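You operate a simulated robot arm through the tools that you are given. There is no shell and no other tool. Be economical: measure what you need, move in short steps, check, and stop when the job is done.

You run a simulated robot arm. Do the job below in one go: nothing can be reset, and whatever is moved stays where it is left.

TASK
Put things in order on the table top. At the end: the yellow candle stands on top of the brown sheet; the green carton (marked "Pegs") is on the orange tray; the black small iron weight (marked "200 g") stands where the brown oak plunger stood; the brown oak plunger stands where the green carton stood; whatever was shut is shut again. Leave all else as you found it, and nothing knocked over. Set down upright: green carton.

Only the result counts: the job must be done as asked and must still hold three seconds after the hand-in. Knocking over, shifting, dropping, spilling or breaking anything else fails it. Flat cloth is picked up by pressing the open fingertips on it (5 to 10 N) and closing them slowly along it; thin cloth reads only 2 to 8 mm in the jaws.

THE ROBOT
A 6-joint arm with a two-finger parallel gripper, fixed in place. Base frame: the origin is at the foot of the arm, x ahead of it, y to its left, z up; the work surface is at about z = 0. Lengths are in mm, angles in degrees, forces in N, time in s.
With the tool pointing down near the work surface it reaches from about 180 to 460 mm from the base axis. Its first joint turns from -70.0 to 70.0 degrees. Payload 1.9 kg.
The TCP is the grasp point between the finger pads, 23 mm short of the fingertips. In the tool frame z runs along the fingers and y along their closing line. The gripper opens to 94 mm. The fingers are 38 mm wide and 10 mm thick; the gripper's body (54 by 96 mm) begins 39 mm behind the TCP.
Orientation is that of the tool frame in the base frame, as a unit quaternion [w, x, y, z]. With the fingers straight down and closing along the base's y, the tool's x points along the base's -x, its y along +y and its z along -z.

THE INTERFACE
- The arm moves only by the tool nudge_tool. Its argument "commands" is a list of rows, each a list of 6 numbers: the shift along the base's x, y, z in units of 25 mm (1.0 is 25 mm), then the turn, a rotation vector about the base's x, y, z in units of 6 degrees (1.0 is 6 degrees). In form: [[dx, dy, dz, rx, ry, rz], ...]. A call has 1 to 20 rows; each row shifts and turns the commanded pose from where the row before left it. "grip" is the finger opening in mm, from 0 to 94, set as the call begins (left out, the last holds). A call with a number of a shift or a turn outside -1 to 1 is refused whole. Rows are played at 5 a second. More than 50 mm and 8.6 degrees between two rows, or a gripper value outside its range, and nothing of the call is played. A pose out of reach is approached as far as the arm can. The call stops where the force on the tool passes 40 N (or 10 N more than at its start, if that is more) or the arm is blocked; 0.2 s more then pass. Each finger travels about 108 mm/s and halts on what it meets, pressing with about 29 N; the grip force reading is that of the motor and also rises with nothing between the fingers. The clock runs only during rows and for 0.2 s after the last one: add rows that do not move to give the fingers time. The reply holds the time, the measured pose of the TCP, the force on the tool along the base axes, the opening and the grip force, in the units named above and with some noise, with the torque about the TCP (base axes, N m) and any sound that the robot's microphone picked up, and new pictures: "pictures" is both (left out), scene, wrist or none.
- Cameras (640 x 400 px; columns grow to the right, rows downward): "scene" is fixed at [63.4, 318.7, 422.6]; the picture's right is [-0.70, -0.72, 0.00], its down [-0.41, 0.40, -0.82] and it looks along [0.59, -0.57, -0.58] (base axes); focal length 214 px, centre (320, 200). "wrist" rides on the gripper at [86, 16, -75] in the tool frame; the picture's right is [-0.18, 0.98, 0.00], its down [-0.58, -0.11, -0.81] and it looks along [-0.79, -0.15, 0.59] (tool axes); focal length 243 px, centre (320, 200). There is no depth. A picture from a camera that has moved, and an enlarged one, comes with that camera's place and axes in the base frame and with its lens.
- zoom(camera, box): a new picture of the part [left, top, right, bottom] of that camera's present view, enlarged. No time passes.
- finish_job(): hands the job in; it is judged then, once.

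Work in short steps. Places have to be worked out from the pictures, the camera data and where the tool is seen: move nearer, look again, correct. Check each grasp and each placing, and mend what went wrong. You have 120 turns and 200 pictures in all, those below and enlarged ones among them. Open the gripper and draw the arm clear of the work before you hand the job in, unless the task says otherwise; then end with one line.

The tools are called after "Emit:" as a command line: name --pt "numbers of a row" for each row, then --argument value for the rest, lists and objects as JSON in quotes. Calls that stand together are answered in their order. nudge_tool: Moves the arm, as the interface text tells. Its arguments: {"type":"object","properties":{"commands":{"type":"array"},"grip":{"type":"number"},"pictures":{"type":"string","enum":["both","scene","wrist","none"]}},"required":["commands"]} The other tools are called the same way: zoom (camera, box) takes an enlarged picture of a part of a camera's view; finish_job () hands the job in.

At the start:

```text
clock: 0.0
position: [274.9, -18.2, 409.7]
tcp_rot: [0.001, 0.0, 1.0, 0.0]
wrist_force: [0.7, 0.0, 0.1]
wrist_torque: [0.0, 0.0, -0.04]
opening: 94.3
finger_force: 0.0
```

scene: 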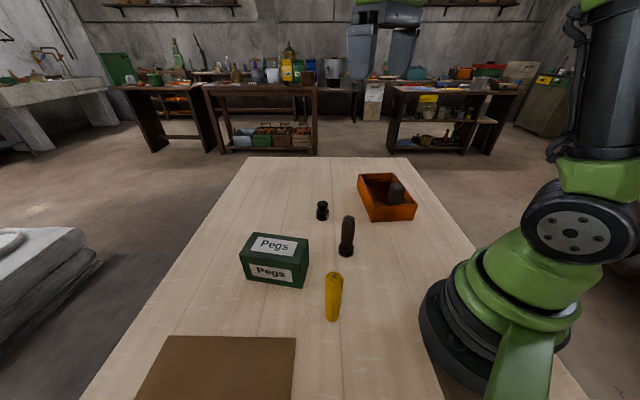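
wrist: 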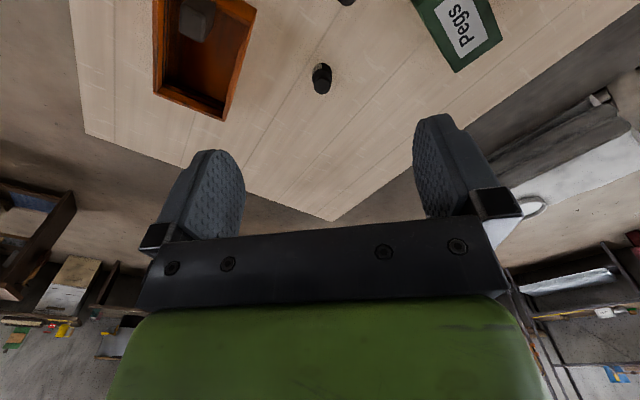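

I'll enlarge the scene view to measure where the objects are.

Emit:
zoom --camera "scene" --box '[220, 150, 440, 290]'

Emit:
zoom --camera "scene" --box '[120, 220, 400, 400]'

```text
2.86 times, centred on (330, 220) of scene
camera zoom: at [63.4, 318.7, 422.6], right [-0.7, -0.72, 0.0], down [-0.41, 0.4, -0.82], along [0.59, -0.57, -0.58], focal length 613 px, centre (291, 143)
```

zoom: 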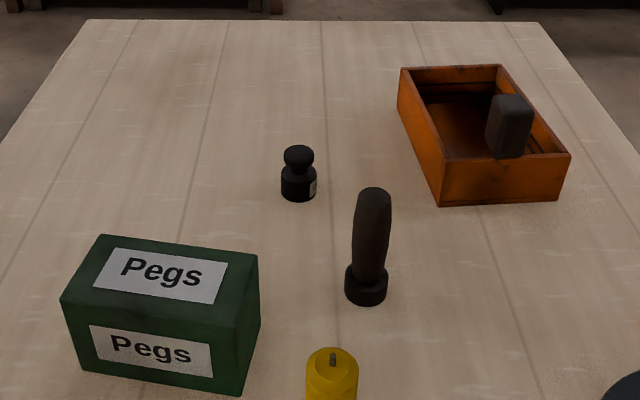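

```text
2.22 times, centred on (260, 310) of scene
camera zoom: at [63.4, 318.7, 422.6], right [-0.7, -0.72, 0.0], down [-0.41, 0.4, -0.82], along [0.59, -0.57, -0.58], focal length 477 px, centre (453, -44)
```

zoom: 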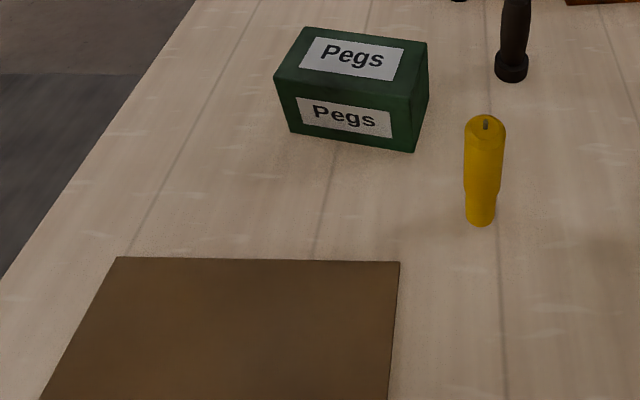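

Estimated positions: candle about (197,157), plunger about (283,15), weight about (422,-37), carton centre about (356,169). The carton's long axis is about 36° from x. I'll move above the candle and check it with the wrist camera.

Emit:
nudge_tool --pt "-0.45 1 -0.8 0 0 0" --pt "-0.45 1 -0.8 0 0 0" --pt "-0.45 1 -0.8 0 0 0" --pt "-0.45 1 -0.8 0 0 0" --pt "-0.45 1 -0.8 0 0 0" --pt "-0.45 1 -0.8 0 0 0" --pt "-0.42 1 -0.8 0 0 0" --grip 94

```text
clock: 1.6
position: [198.6, 156.5, 269.4]
tcp_rot: [0.002, 0.002, 1.0, 0.001]
wrist_force: [0.0, 0.0, 0.8]
wrist_torque: [-0.04, -0.01, -0.02]
opening: 93.9
finger_force: 0.1
camera wrist: at [111.3, 171.7, 345.0], right [0.19, 0.98, 0.0], down [0.58, -0.11, 0.81], along [0.79, -0.15, -0.59], focal length 243 px, centre (320, 200)
```

scene: 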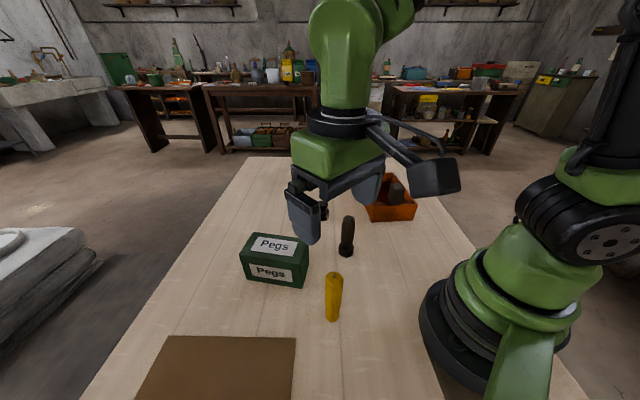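
wrist: 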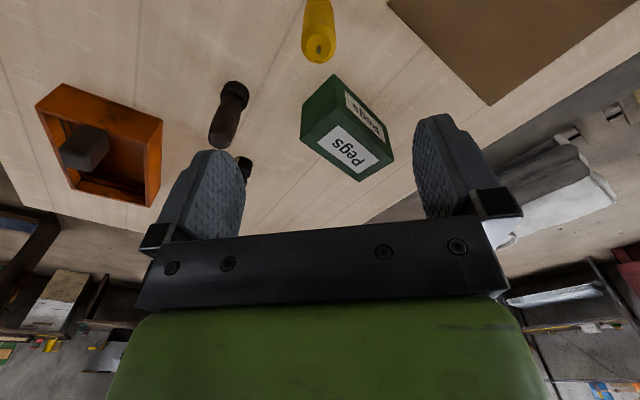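

The candle is around (197,155), with its top near z 127. I'll enlarge this view to see the tray interior and refine the others.

Emit:
zoom --camera "wrist" --box '[20, 70, 260, 220]'

Emit:
zoom --camera "wrist" --box '[200, 0, 440, 190]'

```text
2.67 times, centred on (140, 145) of wrist
camera zoom: at [111.3, 171.7, 345.0], right [0.19, 0.98, 0.0], down [0.58, -0.11, 0.81], along [0.79, -0.15, -0.59], focal length 647 px, centre (800, 347)
```

zoom: 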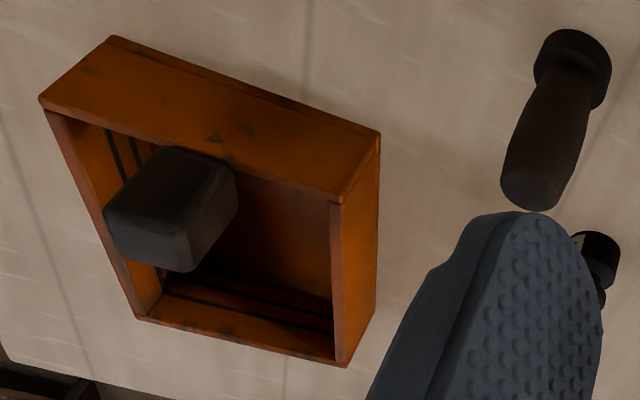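

```text
2.11 times, centred on (320, 95) of wrist
camera zoom: at [111.3, 171.7, 345.0], right [0.19, 0.98, 0.0], down [0.58, -0.11, 0.81], along [0.79, -0.15, -0.59], focal length 511 px, centre (320, 421)
```

zoom: 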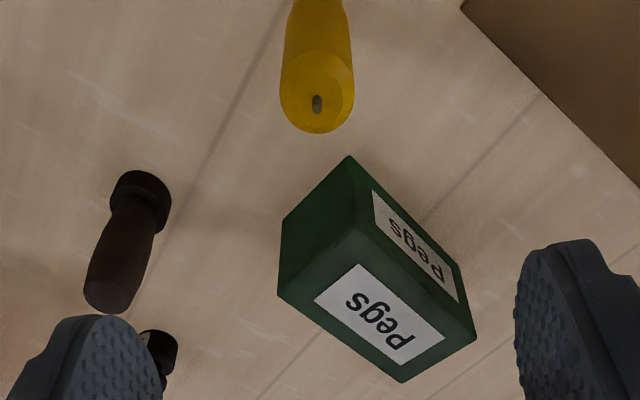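

Descending onto the candle, top near z 127, with the TCP at z 100 so the gripper body stays clear.

Emit:
nudge_tool --pt "-0.06 -0.06 -1 0 0 0" --pt "0 0 -1 0 0 0" --pt "0 0 -1 0 0 0" --pt "0 0 -1 0 0 0" --pt "0 0 -1 0 0 0" --pt "0 0 -1 0 0 0" --pt "0 0 -0.7 0 0 0" --pt "0 0 0 0 0 0"

```text
clock: 3.4
position: [197.6, 155.1, 101.6]
tcp_rot: [0.001, 0.001, 1.0, 0.0]
wrist_force: [-0.2, -0.2, 1.0]
wrist_torque: [0.04, 0.02, 0.0]
opening: 94.0
finger_force: 0.1
camera wrist: at [109.4, 170.0, 176.9], right [0.19, 0.98, 0.0], down [0.58, -0.11, 0.81], along [0.79, -0.15, -0.59], focal length 243 px, centre (320, 200)
```

scene: 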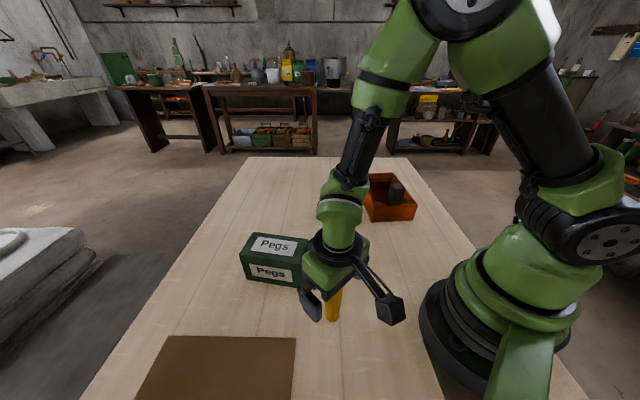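
wrist: 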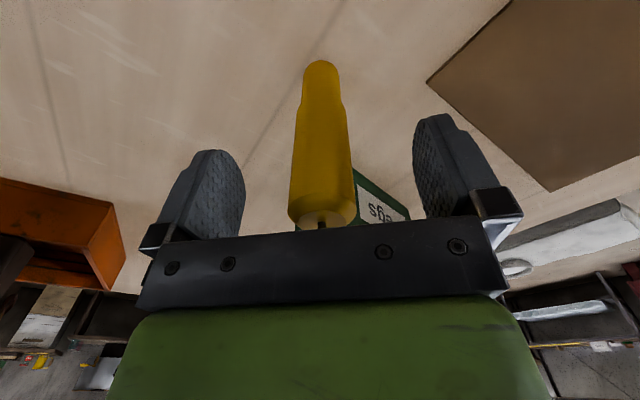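

The candle sits centred between the fingers, so I'll close on it.

Emit:
nudge_tool --pt "0 0 0 0 0 0" --pt "0 0 0 0 0 0" --pt "0 0 0 0 0 0" --pt "0 0 0 0 0 0" --grip 15 --pictures "none"

Emit:
nudge_tool --pt "0 0 0.4 0 0 0" --pt "0 0 0.8 0 0 0" --pt "0 0 1 0 0 0" --pt "0 0 1 0 0 0"

```text
clock: 4.4
position: [194.9, 154.6, 101.6]
tcp_rot: [0.001, 0.0, 1.0, 0.0]
wrist_force: [0.5, 0.7, -0.6]
wrist_torque: [-0.02, 0.0, -0.01]
opening: 28.6
finger_force: 28.6
```

```text
clock: 5.4
position: [197.2, 156.5, 183.5]
tcp_rot: [0.001, 0.001, 1.0, 0.0]
wrist_force: [0.3, 0.2, -0.8]
wrist_torque: [-0.03, 0.0, 0.0]
opening: 28.6
finger_force: 28.9
camera wrist: at [109.8, 170.0, 258.1], right [0.19, 0.98, 0.0], down [0.58, -0.11, 0.81], along [0.79, -0.15, -0.59], focal length 243 px, centre (320, 200)
```

scene: 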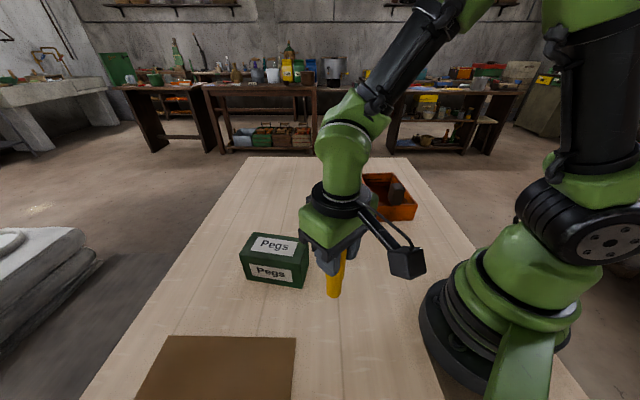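
wrist: 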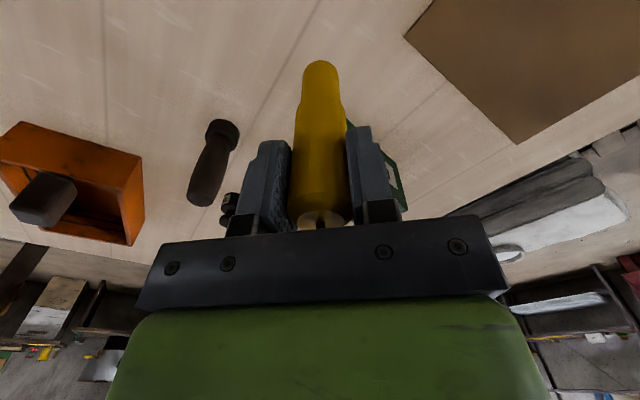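

Candle held with a 28.6 mm opening. Moving it over the sheet to about (228,315).

Emit:
nudge_tool --pt "0 0.8 0 0 0 0" --pt "0.2 0.92 0 0 0 0" --pt "0.2 0.92 0 0 0 0" --pt "0.2 0.92 0 0 0 0" --pt "0.2 0.92 0 0 0 0" --pt "0.2 0.92 0 0 0 0" --pt "0.2 0.92 0 0 0 0"

```text
clock: 7.0
position: [228.2, 312.7, 183.3]
tcp_rot: [0.0, 0.001, 1.0, 0.0]
wrist_force: [-0.2, 0.0, -0.1]
wrist_torque: [-0.04, -0.04, 0.0]
opening: 28.8
finger_force: 28.9
camera wrist: at [140.5, 328.6, 257.8], right [0.19, 0.98, 0.0], down [0.58, -0.11, 0.81], along [0.79, -0.15, -0.59], focal length 243 px, centre (320, 200)
```

scene: 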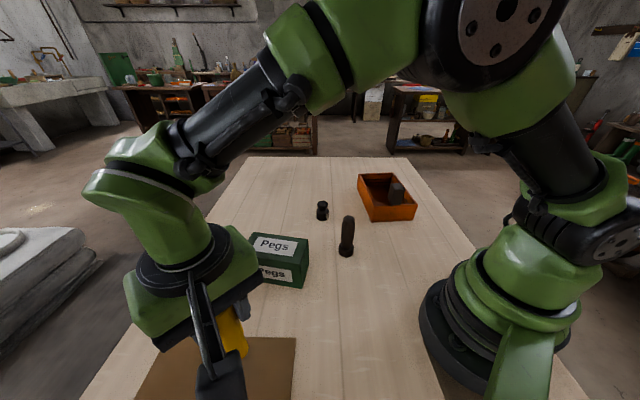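
wrist: 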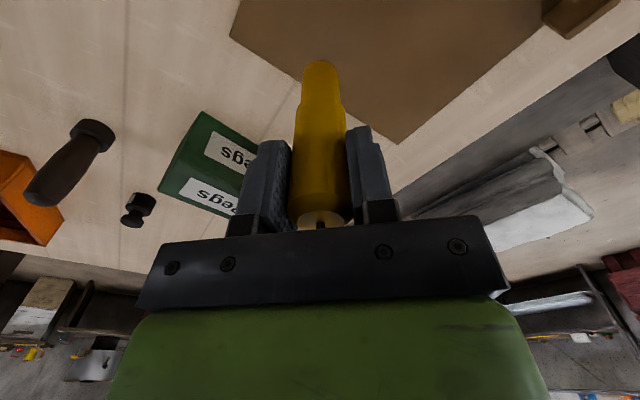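

The candle is well inside the sheet. Lowering it, with slow steps at the end.

Emit:
nudge_tool --pt "0 0 -1 0 0 0" --pt "0 0 -1 0 0 0" --pt "0 0 -0.8 0 0 0" --pt "0 0 -0.3 0 0 0" --pt "0 0 0 0 0 0" --pictures "none"

Emit:
nudge_tool --pt "0 0 -0.04 0 0 0" --pt "0 0 -0.04 0 0 0" --pt "0 0 0 0 0 0" --pictures "none"

```text
clock: 8.2
position: [227.3, 312.2, 105.7]
tcp_rot: [0.001, 0.002, 1.0, 0.001]
wrist_force: [-2.0, -2.5, 17.1]
wrist_torque: [-0.28, 0.28, 0.03]
opening: 28.4
finger_force: 29.0
```

```text
clock: 9.0
position: [227.3, 313.1, 103.5]
tcp_rot: [0.003, 0.001, 1.0, 0.002]
wrist_force: [2.5, 0.8, 28.9]
wrist_torque: [0.03, -0.19, 0.01]
opening: 28.7
finger_force: 28.9
```

Contact is clear and I'm pressing slightly too hard. I'll ease back up a little, then release.

Emit:
nudge_tool --pt "0 0 0.06 0 0 0" --pt "0 0 0 0 0 0" --pictures "none"

Emit:
nudge_tool --pt "0 0 0 0 0 0" --pt "0 0 0 0 0 0" --pt "0 0 0 0 0 0" --pt "0 0 0 0 0 0" --grip 90

```text
clock: 9.6
position: [226.7, 312.8, 103.7]
tcp_rot: [0.002, 0.002, 1.0, -0.001]
wrist_force: [3.6, 2.3, 10.4]
wrist_torque: [0.27, -0.42, 0.01]
opening: 28.3
finger_force: 28.9
```

```text
clock: 10.6
position: [226.4, 313.2, 104.9]
tcp_rot: [0.001, 0.001, 1.0, 0.0]
wrist_force: [-0.1, 0.5, -0.1]
wrist_torque: [-0.01, -0.01, 0.0]
opening: 90.0
finger_force: 0.1
camera wrist: at [139.8, 327.9, 179.7], right [0.19, 0.98, 0.0], down [0.58, -0.11, 0.81], along [0.79, -0.15, -0.59], focal length 243 px, centre (320, 200)
```

scene: 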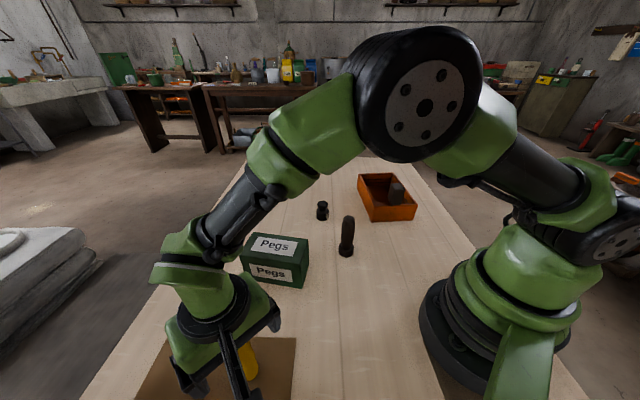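
wrist: 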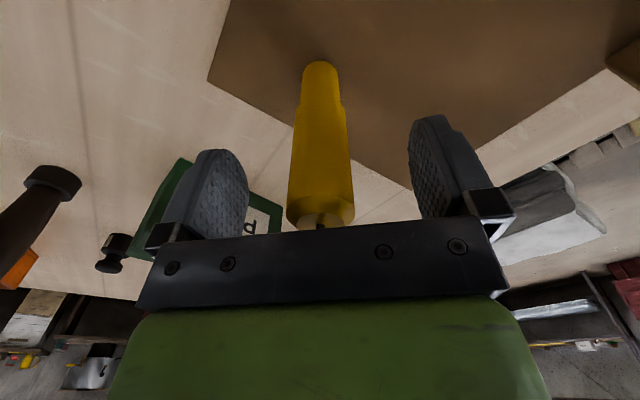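

The candle stands on its own. Rising and moving to a viewpoint for the carton.

Emit:
nudge_tool --pt "0 0 1 0 0 0" --pt "0 0 1 0 0 0" --pt "0 0 1 0 0 0" --pt "0 0 1 0 0 0" --pt "0 0 1 0 0 0" --pt "0 0 1 0 0 0" --pt "0 0 1 0 0 0" --pt "0 0 1 0 0 0" --pt "0.33 -1 0 0 0 0" --pt "0.33 -1 0 0 0 0" --pt "0.33 -1 0 0 0 0" --pt "0.33 -1 0 0 0 0" --pt "0.33 -1 0 0 0 0" --pt "0.33 -1 0 0 0 0"

Emit:
zoom --camera "wrist" --box '[180, 0, 480, 190]'

```text
clock: 13.6
position: [274.9, 162.9, 304.3]
tcp_rot: [0.001, 0.0, 1.0, 0.0]
wrist_force: [-0.2, -0.7, 0.1]
wrist_torque: [0.01, 0.01, -0.03]
opening: 90.3
finger_force: 0.1
camera wrist: at [188.0, 177.0, 379.9], right [0.19, 0.98, 0.0], down [0.58, -0.11, 0.81], along [0.79, -0.15, -0.59], focal length 243 px, centre (320, 200)
```

scene: 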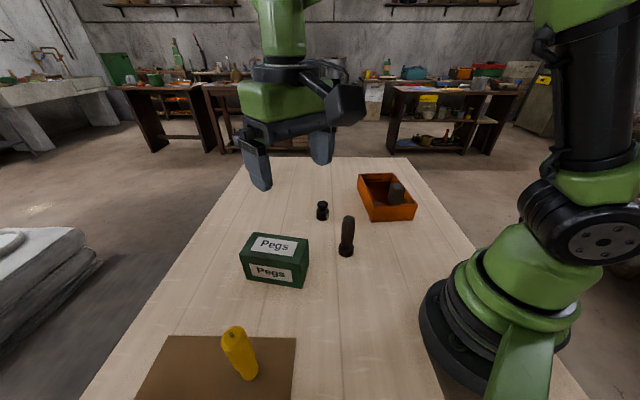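
wrist: 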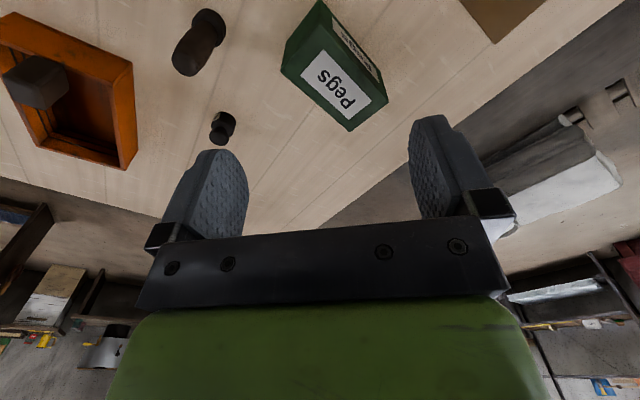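

```text
2.11 times, centred on (330, 95) of wrist
camera zoom: at [188.0, 177.0, 379.9], right [0.19, 0.98, 0.0], down [0.58, -0.11, 0.81], along [0.79, -0.15, -0.59], focal length 511 px, centre (299, 421)
```

zoom: 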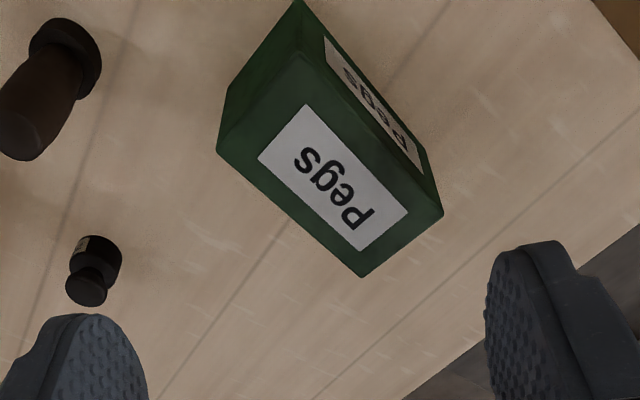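

Carton: centre about (354,169), long axis about 34.5° from x, about 125×70×80. Moving to look into the tray.

Emit:
nudge_tool --pt "0 -1 0.2 0 0 0" --pt "0 -1 0.2 0 0 0" --pt "0 -1 0.2 0 0 0" --pt "0 -1 0.2 0 0 0" --pt "0 -1 0.2 0 0 0" --pt "0 -1 0 0 0 0" --pt "0 -1 0 0 0 0" --pt "0 -1 0 0 0 0" --pt "0 -1 0 0 0 0" --pt "0 -1 0 0 0 0" --pt "0 -1 0 0 0 0" --pt "0 -1 0 0 0 0" --pt "0 -1 0 0 0 0" --pt "0 -1 0 0 0 0" --pt "0 -1 0 0 0 0" --pt "0 -1 0 0 0 0"

Emit:
zoom --camera "wrist" --box '[180, 0, 480, 190]'

```text
clock: 17.0
position: [275.1, -237.1, 329.9]
tcp_rot: [0.0, 0.0, 1.0, 0.001]
wrist_force: [-0.3, -0.2, 0.2]
wrist_torque: [-0.04, 0.0, -0.04]
opening: 89.9
finger_force: 0.1
camera wrist: at [188.9, -222.0, 404.9], right [0.19, 0.98, 0.0], down [0.58, -0.11, 0.81], along [0.79, -0.15, -0.59], focal length 243 px, centre (320, 200)
```

scene: 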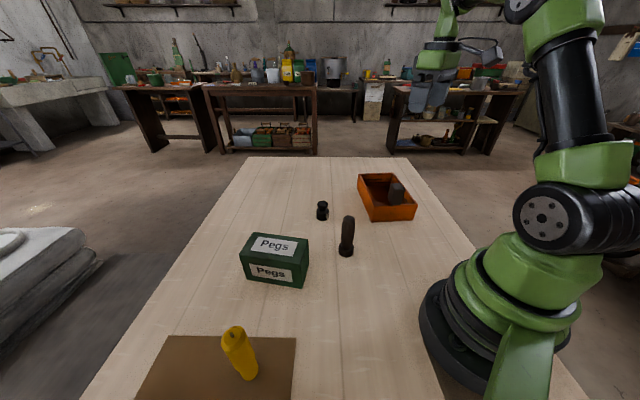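
wrist: 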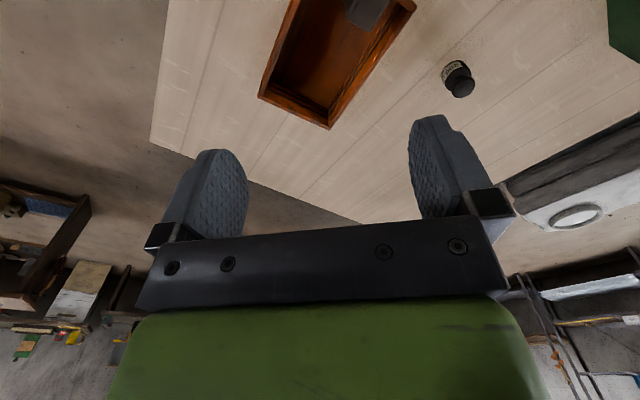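

```text
2.11 times, centred on (330, 95) of wrist
camera zoom: at [188.9, -222.0, 404.9], right [0.19, 0.98, 0.0], down [0.58, -0.11, 0.81], along [0.79, -0.15, -0.59], focal length 511 px, centre (299, 421)
```

zoom: 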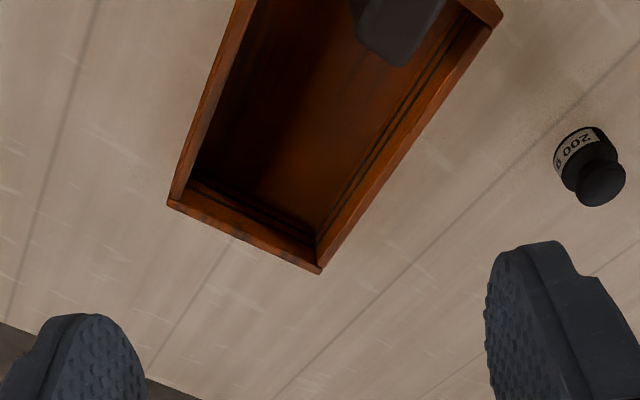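

The block sits toward the near end of the tray. Backing off in x to see that end.

Emit:
nudge_tool --pt "-1 0 0.4 0 0 0" --pt "-1 0 0.4 0 0 0" --pt "-1 0 0.4 0 0 0" --pictures "none"

Emit:
zoom --camera "wrist" --box '[200, 0, 460, 165]'

```text
clock: 17.8
position: [200.8, -237.7, 359.7]
tcp_rot: [0.001, 0.001, 1.0, 0.0]
wrist_force: [-0.5, -0.4, -0.4]
wrist_torque: [-0.02, 0.01, -0.01]
opening: 90.0
finger_force: 0.0
```

```text
2.42 times, centred on (330, 82) of wrist
camera zoom: at [113.4, -222.1, 434.4], right [0.19, 0.98, 0.0], down [0.58, -0.11, 0.81], along [0.79, -0.15, -0.59], focal length 588 px, centre (296, 485)
```

zoom: 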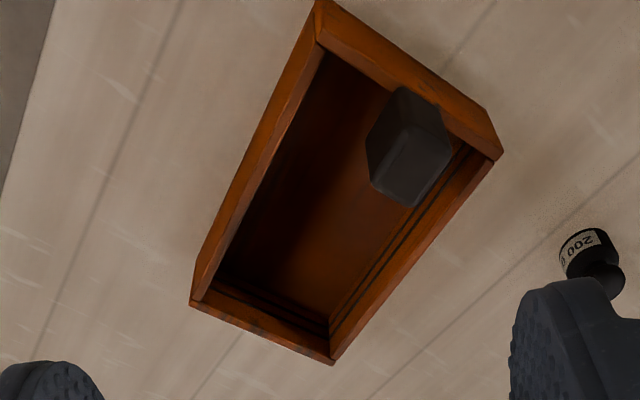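

Emit:
zoom --camera "wrist" --box '[310, 10, 430, 100]'

Emit:
zoom --camera "scene" --box '[340, 160, 430, 230]'

```text
4.44 times, centred on (370, 55) of wrist
camera zoom: at [113.4, -222.1, 434.4], right [0.19, 0.98, 0.0], down [0.58, -0.11, 0.81], along [0.79, -0.15, -0.59], focal length 1078 px, centre (98, 844)
```

zoom: 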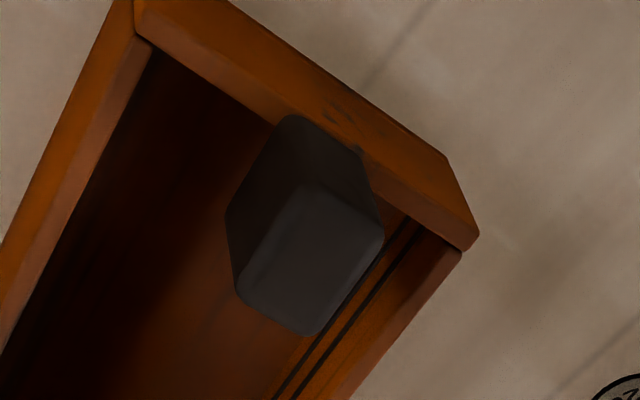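

```text
5.71 times, centred on (385, 195) of scene
camera zoom: at [63.4, 318.7, 422.6], right [-0.7, -0.72, 0.0], down [-0.41, 0.4, -0.82], along [0.59, -0.57, -0.58], focal length 1226 px, centre (-51, 229)
```

zoom: 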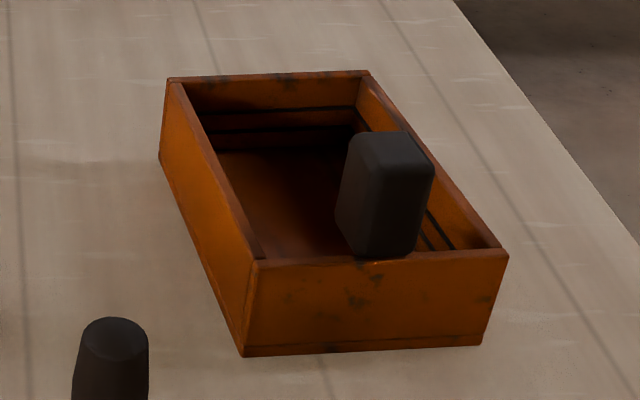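

The dark block seems to sit at or over the tray's near wall with its base around rim height. I need a closer look before planning the placement.

Emit:
nudge_tool --pt "-0.2 0.5 -1 0 0 0" --pt "-0.2 0.5 -1 0 0 0" --pt "0 0 -1 0 0 0" --pt "0 0 -1 0 0 0" --pt "0 0 -1 0 0 0" --pt "0 0 -1 0 0 0" --pt "0 0 -1 0 0 0" --pt "0 0 -1 0 0 0" --pictures "wrist"

Emit:
zoom --camera "wrist" --box '[220, 60, 440, 220]'

```text
clock: 19.6
position: [191.6, -212.5, 159.3]
tcp_rot: [0.001, 0.001, 1.0, 0.0]
wrist_force: [-0.2, 0.7, -0.2]
wrist_torque: [0.01, 0.02, 0.03]
opening: 90.0
finger_force: 0.0
camera wrist: at [104.0, -197.4, 234.0], right [0.19, 0.98, 0.0], down [0.58, -0.11, 0.81], along [0.79, -0.15, -0.59], focal length 243 px, centre (320, 200)
```

wrist: 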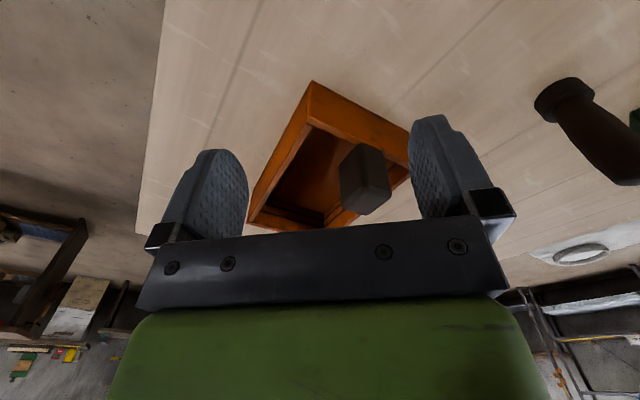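

```text
2.50 times, centred on (330, 140) of wrist
camera zoom: at [104.0, -197.4, 234.0], right [0.19, 0.98, 0.0], down [0.58, -0.11, 0.81], along [0.79, -0.15, -0.59], focal length 606 px, centre (295, 350)
```

zoom: 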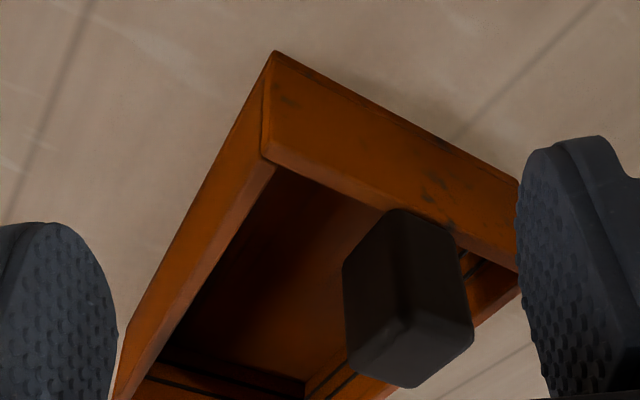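

The block is flush with the outside of the near wall, with its base at rim height (z about 61) and reaching about 33 mm inward. It is likely a fixed grip. That leaves room for the carton lengthwise, centred near (346,-250) with yaw -40°. Next I go back to the carton at height and yaw +34.5°.

Emit:
nudge_tool --pt "0 0 1 0 0 0" --pt "0 0 1 0 0 0" --pt "0 0 1 0 0 0" --pt "0.4 0.954 0 0 0 0" --pt "0.4 0.954 0 0 0 0" --pt "0.4 0.954 0 0 0 0" --pt "0.4 0.954 0 0 0 0" --pt "0.4 0.954 0 0 0 0" --pt "0.4 0.954 0 0 0 0" --pt "0.4 0.954 0 0 0 0" --pt "0.4 0.954 0 0 0 0.958" --pt "0.4 0.954 0 0 0 0.958" --pt "0.4 0.954 0 0 0 0.958" --pt "0.4 0.954 0 0 0 0.958" --pt "0.4 0.954 0 0 0 0.958" --pt "0.4 0.954 0 0 0 0.958" --pt "0.4 0.954 0 0 0 0" --pt "0.4 0.954 0 0 0 0" --pt "0.4 0.954 0 0 0 0" --grip 94 --pictures "wrist"

```text
clock: 23.6
position: [351.7, 168.7, 234.5]
tcp_rot: [0.0, -0.295, 0.955, 0.001]
wrist_force: [0.7, 0.6, 0.1]
wrist_torque: [0.0, 0.02, -0.03]
opening: 94.0
finger_force: 0.1
camera wrist: at [269.7, 132.5, 310.2], right [-0.4, 0.92, 0.0], down [0.54, 0.24, 0.81], along [0.74, 0.33, -0.59], focal length 243 px, centre (320, 200)
```

wrist: 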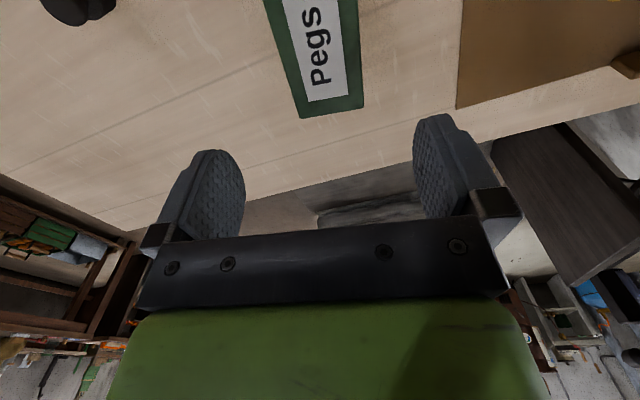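

The carton aligns with the closing line, centre about (354,170). Descending partway to check clearance.

Emit:
nudge_tool --pt "0.08 0.03 -1 0 0 0.1" --pt "0 0 -1 0 0 0" --pt "0 0 -1 0 0 0" --pt "0 0 -1 0 0 0" --pt "0 0 -0.8 0 0 0"

```text
clock: 24.8
position: [351.8, 168.9, 113.9]
tcp_rot: [0.001, -0.301, 0.954, 0.0]
wrist_force: [0.0, -0.4, 0.1]
wrist_torque: [0.01, 0.01, 0.02]
opening: 93.8
finger_force: 0.1
camera wrist: at [271.9, 132.0, 189.4], right [-0.41, 0.91, 0.0], down [0.54, 0.24, 0.81], along [0.74, 0.33, -0.59], focal length 243 px, centre (320, 200)
```

scene: 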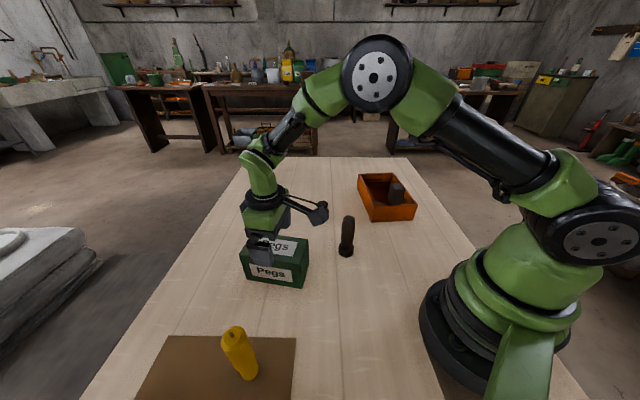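
wrist: 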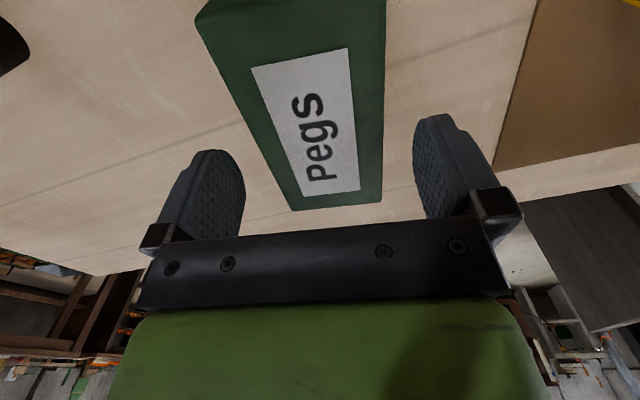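

Clear on both sides. Descending to the grip height and closing.

Emit:
nudge_tool --pt "0.1 0.05 -0.8 0 0 0" --pt "0 0 -0.64 0 0 0" --pt "0 0 0 0 0 0" --pictures "none"

Emit:
nudge_tool --pt "0 0 0 0 0 0" --pt "0 0 0 0 0 0" --pt "0 0 0 0 0 0" --grip 55 --pictures "wrist"

```text
clock: 25.6
position: [354.8, 169.5, 77.4]
tcp_rot: [0.001, -0.3, 0.954, 0.0]
wrist_force: [0.5, -0.1, -0.2]
wrist_torque: [-0.04, 0.01, -0.02]
opening: 93.8
finger_force: 0.1
```

```text
clock: 26.4
position: [354.0, 172.1, 79.3]
tcp_rot: [-0.001, -0.3, 0.954, 0.001]
wrist_force: [0.1, -0.4, -0.9]
wrist_torque: [0.06, -0.07, 0.03]
opening: 69.7
finger_force: 29.2
camera wrist: at [274.5, 132.7, 154.1], right [-0.41, 0.91, 0.0], down [0.54, 0.24, 0.81], along [0.74, 0.33, -0.59], focal length 243 px, centre (320, 200)
```

wrist: 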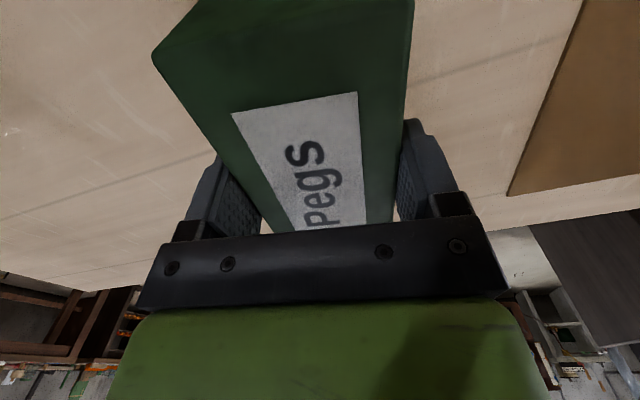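

Gripped at 69.7 mm. Lifting slowly and checking the load.

Emit:
nudge_tool --pt "0 0 0.3 0 0 0" --pt "0 0 0.5 0 0 0" --pt "0 0 0.8 0 0 0" --pt "0 0 1 0 0 0" --pt "0 0 1 0 0 0" --pt "0 0 1 0 0 0" --pt "0 0 1 0 0 0" --pt "0 0 0 0 0 0"

```text
clock: 28.2
position: [354.5, 171.2, 219.0]
tcp_rot: [0.001, -0.3, 0.954, 0.0]
wrist_force: [-0.7, -0.1, 0.3]
wrist_torque: [-0.02, -0.02, -0.01]
opening: 55.3
finger_force: 0.1
camera wrist: at [274.5, 133.3, 294.0], right [-0.41, 0.91, 0.0], down [0.54, 0.24, 0.81], along [0.74, 0.33, -0.59], focal length 243 px, centre (320, 200)
```

scene: 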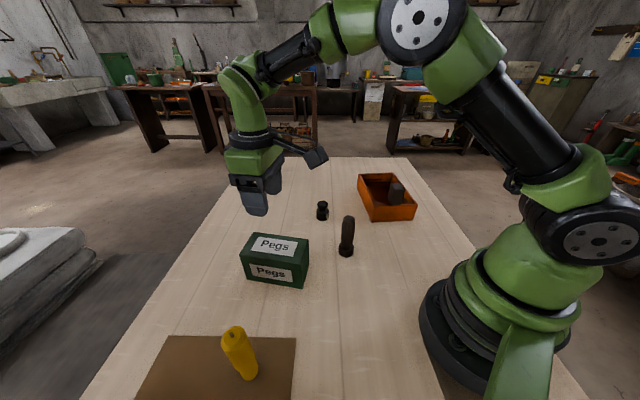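
wrist: 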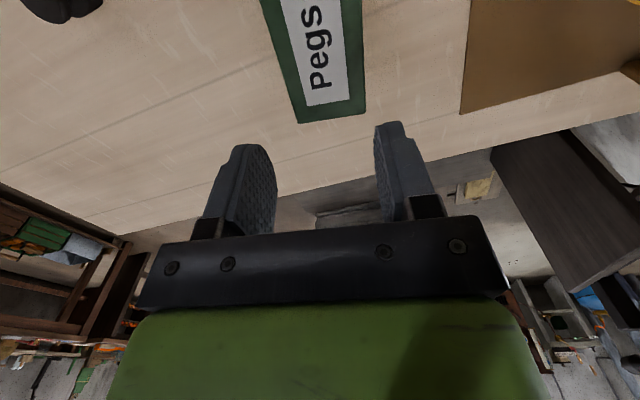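

The carton slipped out, so the grip was too shallow; it still stands in its place. I'll regrip much deeper.

Emit:
nudge_tool --pt "0 0 0 0 0 0" --pt "0 0 0 0 0 0" --pt "0 0 -1 0 0 0" --pt "0 0 -1 0 0 0" --pt "0 0 -1 0 0 0" --pt "0 0 -1 0 0 0" --pt "0 0 -1 0 0 0" --pt "0 0 -1 0 0 0" --pt "0 0 -0.66 0 0 0" --pt "0 0 0 0 0 0" --grip 94 --pictures "none"

Emit:
nudge_tool --pt "0 0 0 0 0 0" --pt "0 0 0 0 0 0" --pt "0 0 0 0 0 0" --pt "0 0 0 0 0 0" --grip 40 --pictures "none"

Emit:
nudge_tool --pt "0 0 0.15 0 0 0" --pt "0 0 0.15 0 0 0" --pt "0 0 0.2 0 0 0" --pt "0 0 0.2 0 0 0" --pt "0 0 0 0 0 0"

```text
clock: 30.4
position: [354.9, 169.4, 51.5]
tcp_rot: [0.001, -0.3, 0.954, 0.0]
wrist_force: [0.7, 0.1, 0.2]
wrist_torque: [-0.03, -0.01, 0.02]
opening: 94.1
finger_force: 0.1
```

```text
clock: 31.4
position: [355.2, 169.9, 51.7]
tcp_rot: [0.001, -0.301, 0.954, 0.0]
wrist_force: [0.2, 0.0, -0.1]
wrist_torque: [0.03, 0.0, -0.04]
opening: 69.8
finger_force: 28.9
```

```text
clock: 32.6
position: [354.8, 169.8, 70.7]
tcp_rot: [0.0, -0.301, 0.954, 0.0]
wrist_force: [0.6, -0.6, -2.8]
wrist_torque: [0.01, -0.02, -0.01]
opening: 70.0
finger_force: 29.0
camera wrist: at [274.6, 132.7, 145.2], right [-0.41, 0.91, 0.0], down [0.54, 0.24, 0.81], along [0.74, 0.33, -0.59], focal length 243 px, centre (320, 200)
```

scene: 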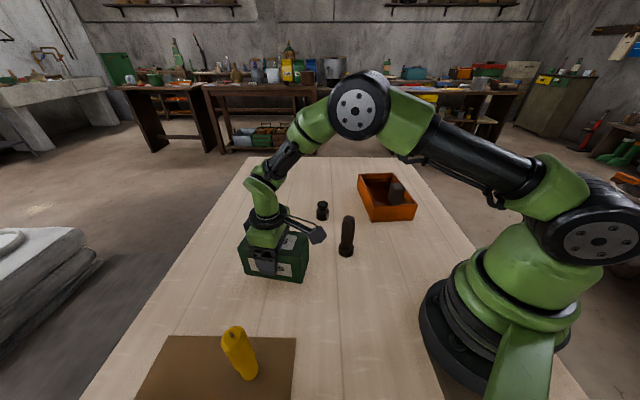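
wrist: 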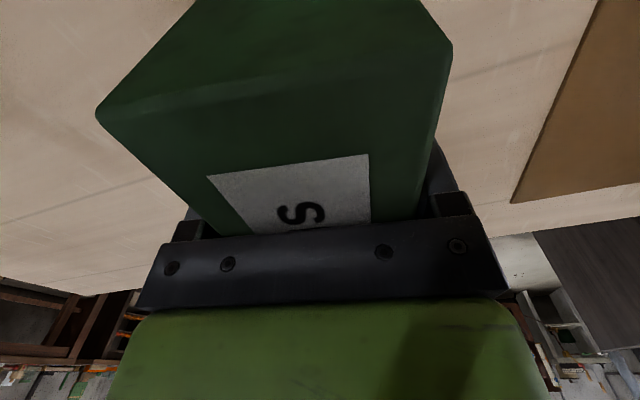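

The carton is lifted and held; the grip is about at its centre. Raising it to clear the plunger.

Emit:
nudge_tool --pt "0 0 0.5 0 0 0" --pt "0 0 0.7 0 0 0" --pt "0 0 0.8 0 0 0" --pt "0 0 0.8 0 0 0" --pt "0 0 0.8 0 0 0" --pt "0 0 0.8 0 0 0" --pt "0 0 0.6 0 0 0" --pt "0 0 0.4 0 0 0" --pt "0 0 0 0 0 0" --pictures "wrist"

```text
clock: 34.6
position: [355.9, 170.3, 205.2]
tcp_rot: [0.001, -0.301, 0.954, 0.0]
wrist_force: [0.8, 0.2, -3.1]
wrist_torque: [-0.03, 0.0, 0.0]
opening: 70.1
finger_force: 29.2
camera wrist: at [274.8, 132.5, 280.6], right [-0.41, 0.91, 0.0], down [0.54, 0.24, 0.81], along [0.74, 0.33, -0.59], focal length 243 px, centre (320, 200)
```

wrist: 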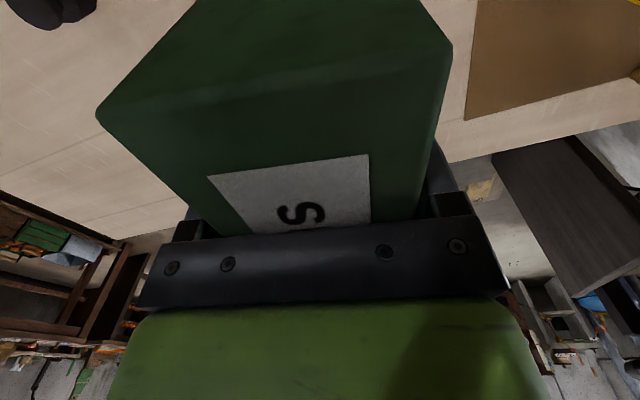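

The hold is firm at 3 N with no slip. At this depth the wrist camera would pass only a few mm above the tray's block, so I'll set the carton back and regrip about 15 mm higher.

Emit:
nudge_tool --pt "0 0 -1 0 0 0" --pt "0 0 -1 0 0 0" --pt "0 0 -1 0 0 0" --pt "0 0 -1 0 0 0" --pt "0 0 -1 0 0 0" --pt "0 0 -0.8 0 0 0" --pt "0 0 -0.3 0 0 0" --pt "0 0 -0.05 0 0 0" --pictures "none"

Emit:
nudge_tool --pt "0 0 0 0 0 0" --pt "0 0 0 0 0 0" --pt "0 0 0.3 0 0 0" --pt "0 0 0.3 0 0 0" --pt "0 0 0 0 0 0" --grip 90 --pictures "none"

Emit:
nudge_tool --pt "0 0 0 0 0 0" --pt "0 0 0 0 0 0" --pt "0 0 0 0 0 0" --pt "0 0 0 0 0 0" --grip 40 --pictures "none"

Emit:
nudge_tool --pt "0 0 0.15 0 0 0" --pt "0 0 0.15 0 0 0" --pt "0 0 0.2 0 0 0" --pt "0 0 0.2 0 0 0" --pt "0 0 0 0 0 0"

```text
clock: 36.4
position: [355.4, 170.4, 52.1]
tcp_rot: [0.001, -0.299, 0.954, 0.0]
wrist_force: [-6.5, -4.3, 15.0]
wrist_torque: [-0.55, 0.39, 0.03]
opening: 69.9
finger_force: 29.4
```

```text
clock: 37.6
position: [355.1, 170.7, 66.7]
tcp_rot: [0.001, -0.301, 0.954, 0.0]
wrist_force: [1.3, 0.6, -0.4]
wrist_torque: [-0.01, -0.04, -0.03]
opening: 90.0
finger_force: 0.0
```

```text
clock: 38.6
position: [354.8, 170.1, 66.4]
tcp_rot: [0.002, -0.301, 0.954, 0.001]
wrist_force: [-1.9, -0.9, 3.8]
wrist_torque: [-0.07, 0.15, 0.07]
opening: 69.9
finger_force: 29.3
```

```text
clock: 39.8
position: [355.3, 170.2, 85.0]
tcp_rot: [0.001, -0.301, 0.954, 0.0]
wrist_force: [0.5, -0.2, -2.9]
wrist_torque: [0.01, 0.01, -0.01]
opening: 70.0
finger_force: 28.6
camera wrist: at [274.6, 132.8, 158.9], right [-0.41, 0.91, 0.0], down [0.54, 0.24, 0.81], along [0.74, 0.33, -0.59], focal length 243 px, centre (320, 200)
```

scene: 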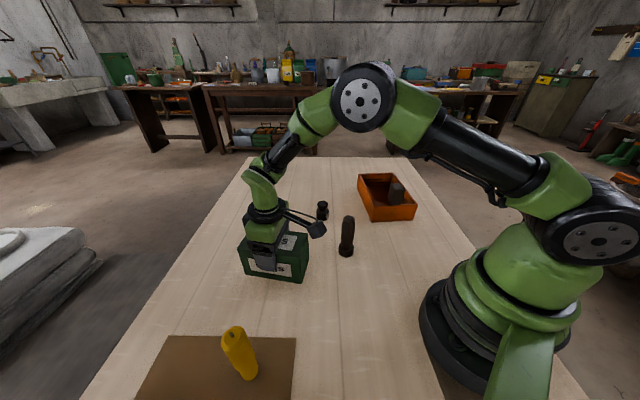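
wrist: 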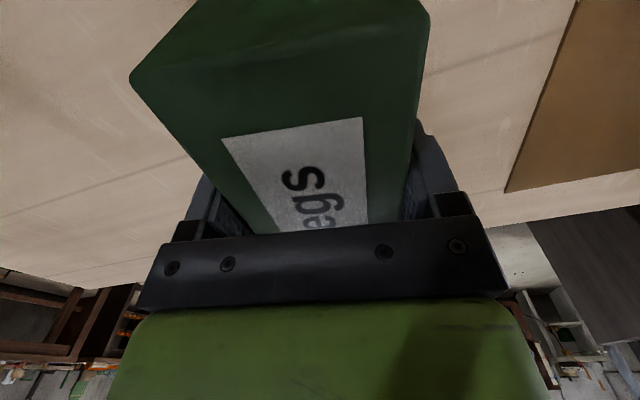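

Firm hold again. Lifting, then carrying it across to above the tray while turning to -40°.

Emit:
nudge_tool --pt "0 0 0.5 0 0 0" --pt "0 0 0.8 0 0 0" --pt "0 0 0.9 0 0 0" --pt "0 0 0.9 0 0 0" --pt "0 0 0.9 0 0 0" --pt "0 0 0.9 0 0 0" --pt "0 0 0.7 0 0 0" --pt "0 0 0 0 0 0" --pictures "none"

Emit:
nudge_tool --pt "-0.016 -0.844 0 0 0 -0.625" --pt "-0.016 -0.844 0 0 0 -0.625" --pt "-0.016 -0.844 0 0 0 -0.625" --pt "-0.016 -0.844 0 0 0 -0.625" --pt "-0.016 -0.844 0 0 0 -0.625" --pt "-0.016 -0.844 0 0 0 -0.625" --pt "-0.016 -0.844 0 0 0 -0.625" --pt "-0.016 -0.844 0 0 0 -0.625" --pt "-0.016 -0.844 0 0 0 -0.625" --pt "-0.016 -0.844 0 0 0 -0.625" --pt "-0.016 -0.844 0 0 0 -0.625" --pt "-0.016 -0.844 0 0 0 -0.625" --pt "-0.016 -0.844 0 0 0 -0.625" --pt "-0.016 -0.844 0 0 0 -0.625" --pt "-0.016 -0.844 0 0 0 -0.625" --pt "-0.016 -0.844 0 0 0 -0.625" --pt "-0.016 -0.844 0 0 0 -0.625" --pt "-0.016 -0.844 0 0 0 -0.625" --pt "-0.016 -0.844 0 0 0 -0.625" --pt "-0.016 -0.844 0 0 0 -0.625"

```text
clock: 41.6
position: [355.5, 170.8, 223.9]
tcp_rot: [0.001, -0.301, 0.954, 0.0]
wrist_force: [-0.8, -0.1, -2.9]
wrist_torque: [-0.02, 0.0, -0.02]
opening: 70.0
finger_force: 28.7
```

```text
clock: 45.8
position: [347.6, -252.5, 223.9]
tcp_rot: [0.001, 0.343, 0.939, -0.001]
wrist_force: [-1.1, 0.6, -3.0]
wrist_torque: [0.0, 0.01, -0.01]
opening: 70.1
finger_force: 28.7
camera wrist: at [290.9, -184.6, 299.5], right [0.77, 0.63, 0.0], down [0.37, -0.46, 0.81], along [0.51, -0.62, -0.59], focal length 243 px, centre (320, 200)
```

scene: 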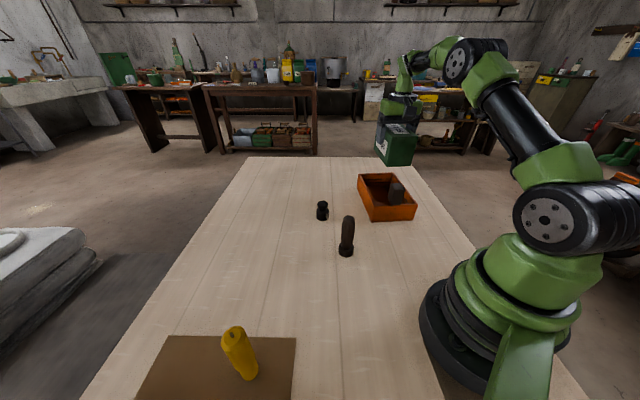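
wrist: 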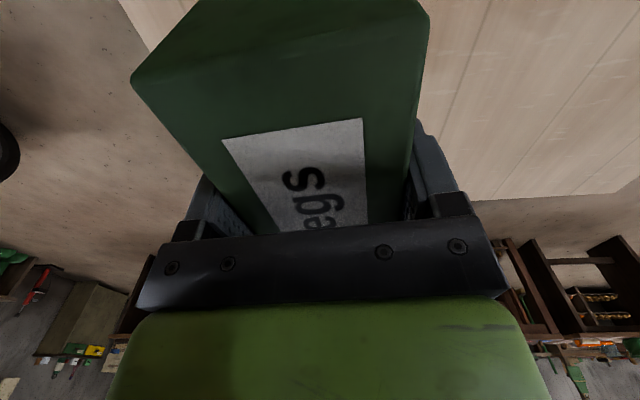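

In position above the tray. Descending to just above the block's height and checking in the scene view.

Emit:
nudge_tool --pt "0 0 -0.8 0 0 0" --pt "0 0 -0.8 0 0 0" --pt "0 0 0 0 0 0" --pictures "none"

Emit:
zoom --camera "scene" --box '[340, 120, 450, 230]'

```text
clock: 46.6
position: [348.0, -251.7, 183.9]
tcp_rot: [0.001, 0.343, 0.939, 0.0]
wrist_force: [0.6, 0.0, -3.0]
wrist_torque: [-0.02, 0.01, -0.01]
opening: 70.0
finger_force: 29.2
```

```text
3.64 times, centred on (395, 175) of scene
camera zoom: at [63.4, 318.7, 422.6], right [-0.7, -0.72, 0.0], down [-0.41, 0.4, -0.82], along [0.59, -0.57, -0.58], focal length 780 px, centre (47, 291)
```

zoom: 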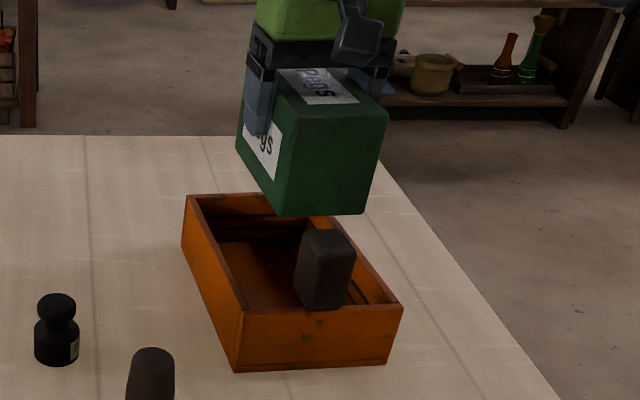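

Carton and tray line up: about 11 mm to the block, about 8 mm to the far wall, and centred across. Lowering into the tray.

Emit:
nudge_tool --pt "0 0 -0.6 0 0 0" --pt "0 0 -0.6 0 0 0" --pt "0 0 -0.6 0 0 0" --pt "0 0 -0.6 0 0 0" --pt "0 0 -0.4 0 0 0" --pt "0 0 0 0 0 0" --pictures "wrist"

Emit:
zoom --camera "scene" --box '[340, 120, 450, 230]'

```text
clock: 48.0
position: [347.5, -252.7, 115.8]
tcp_rot: [0.004, 0.342, 0.94, -0.002]
wrist_force: [9.1, -6.3, 26.6]
wrist_torque: [-0.13, -0.11, -0.15]
opening: 69.7
finger_force: 29.1
camera wrist: at [291.7, -185.2, 189.9], right [0.77, 0.63, 0.0], down [0.37, -0.45, 0.81], along [0.52, -0.63, -0.58], focal length 243 px, centre (320, 200)
```

wrist: 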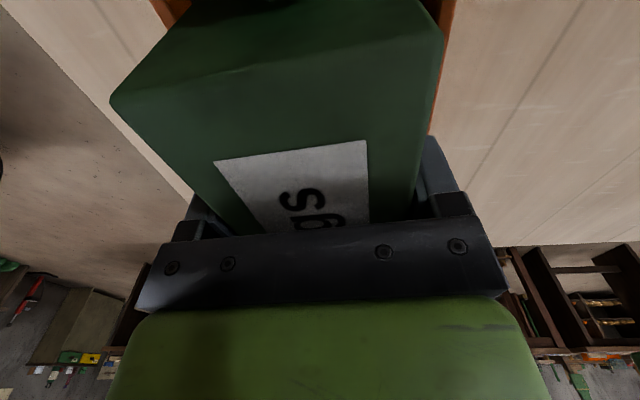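

```text
3.64 times, centred on (395, 175) of scene
camera zoom: at [63.4, 318.8, 422.6], right [-0.7, -0.72, 0.0], down [-0.41, 0.4, -0.82], along [0.59, -0.57, -0.58], focal length 780 px, centre (47, 291)
```

zoom: 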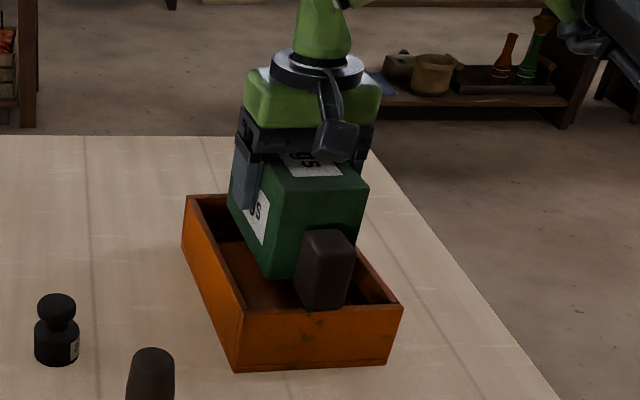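

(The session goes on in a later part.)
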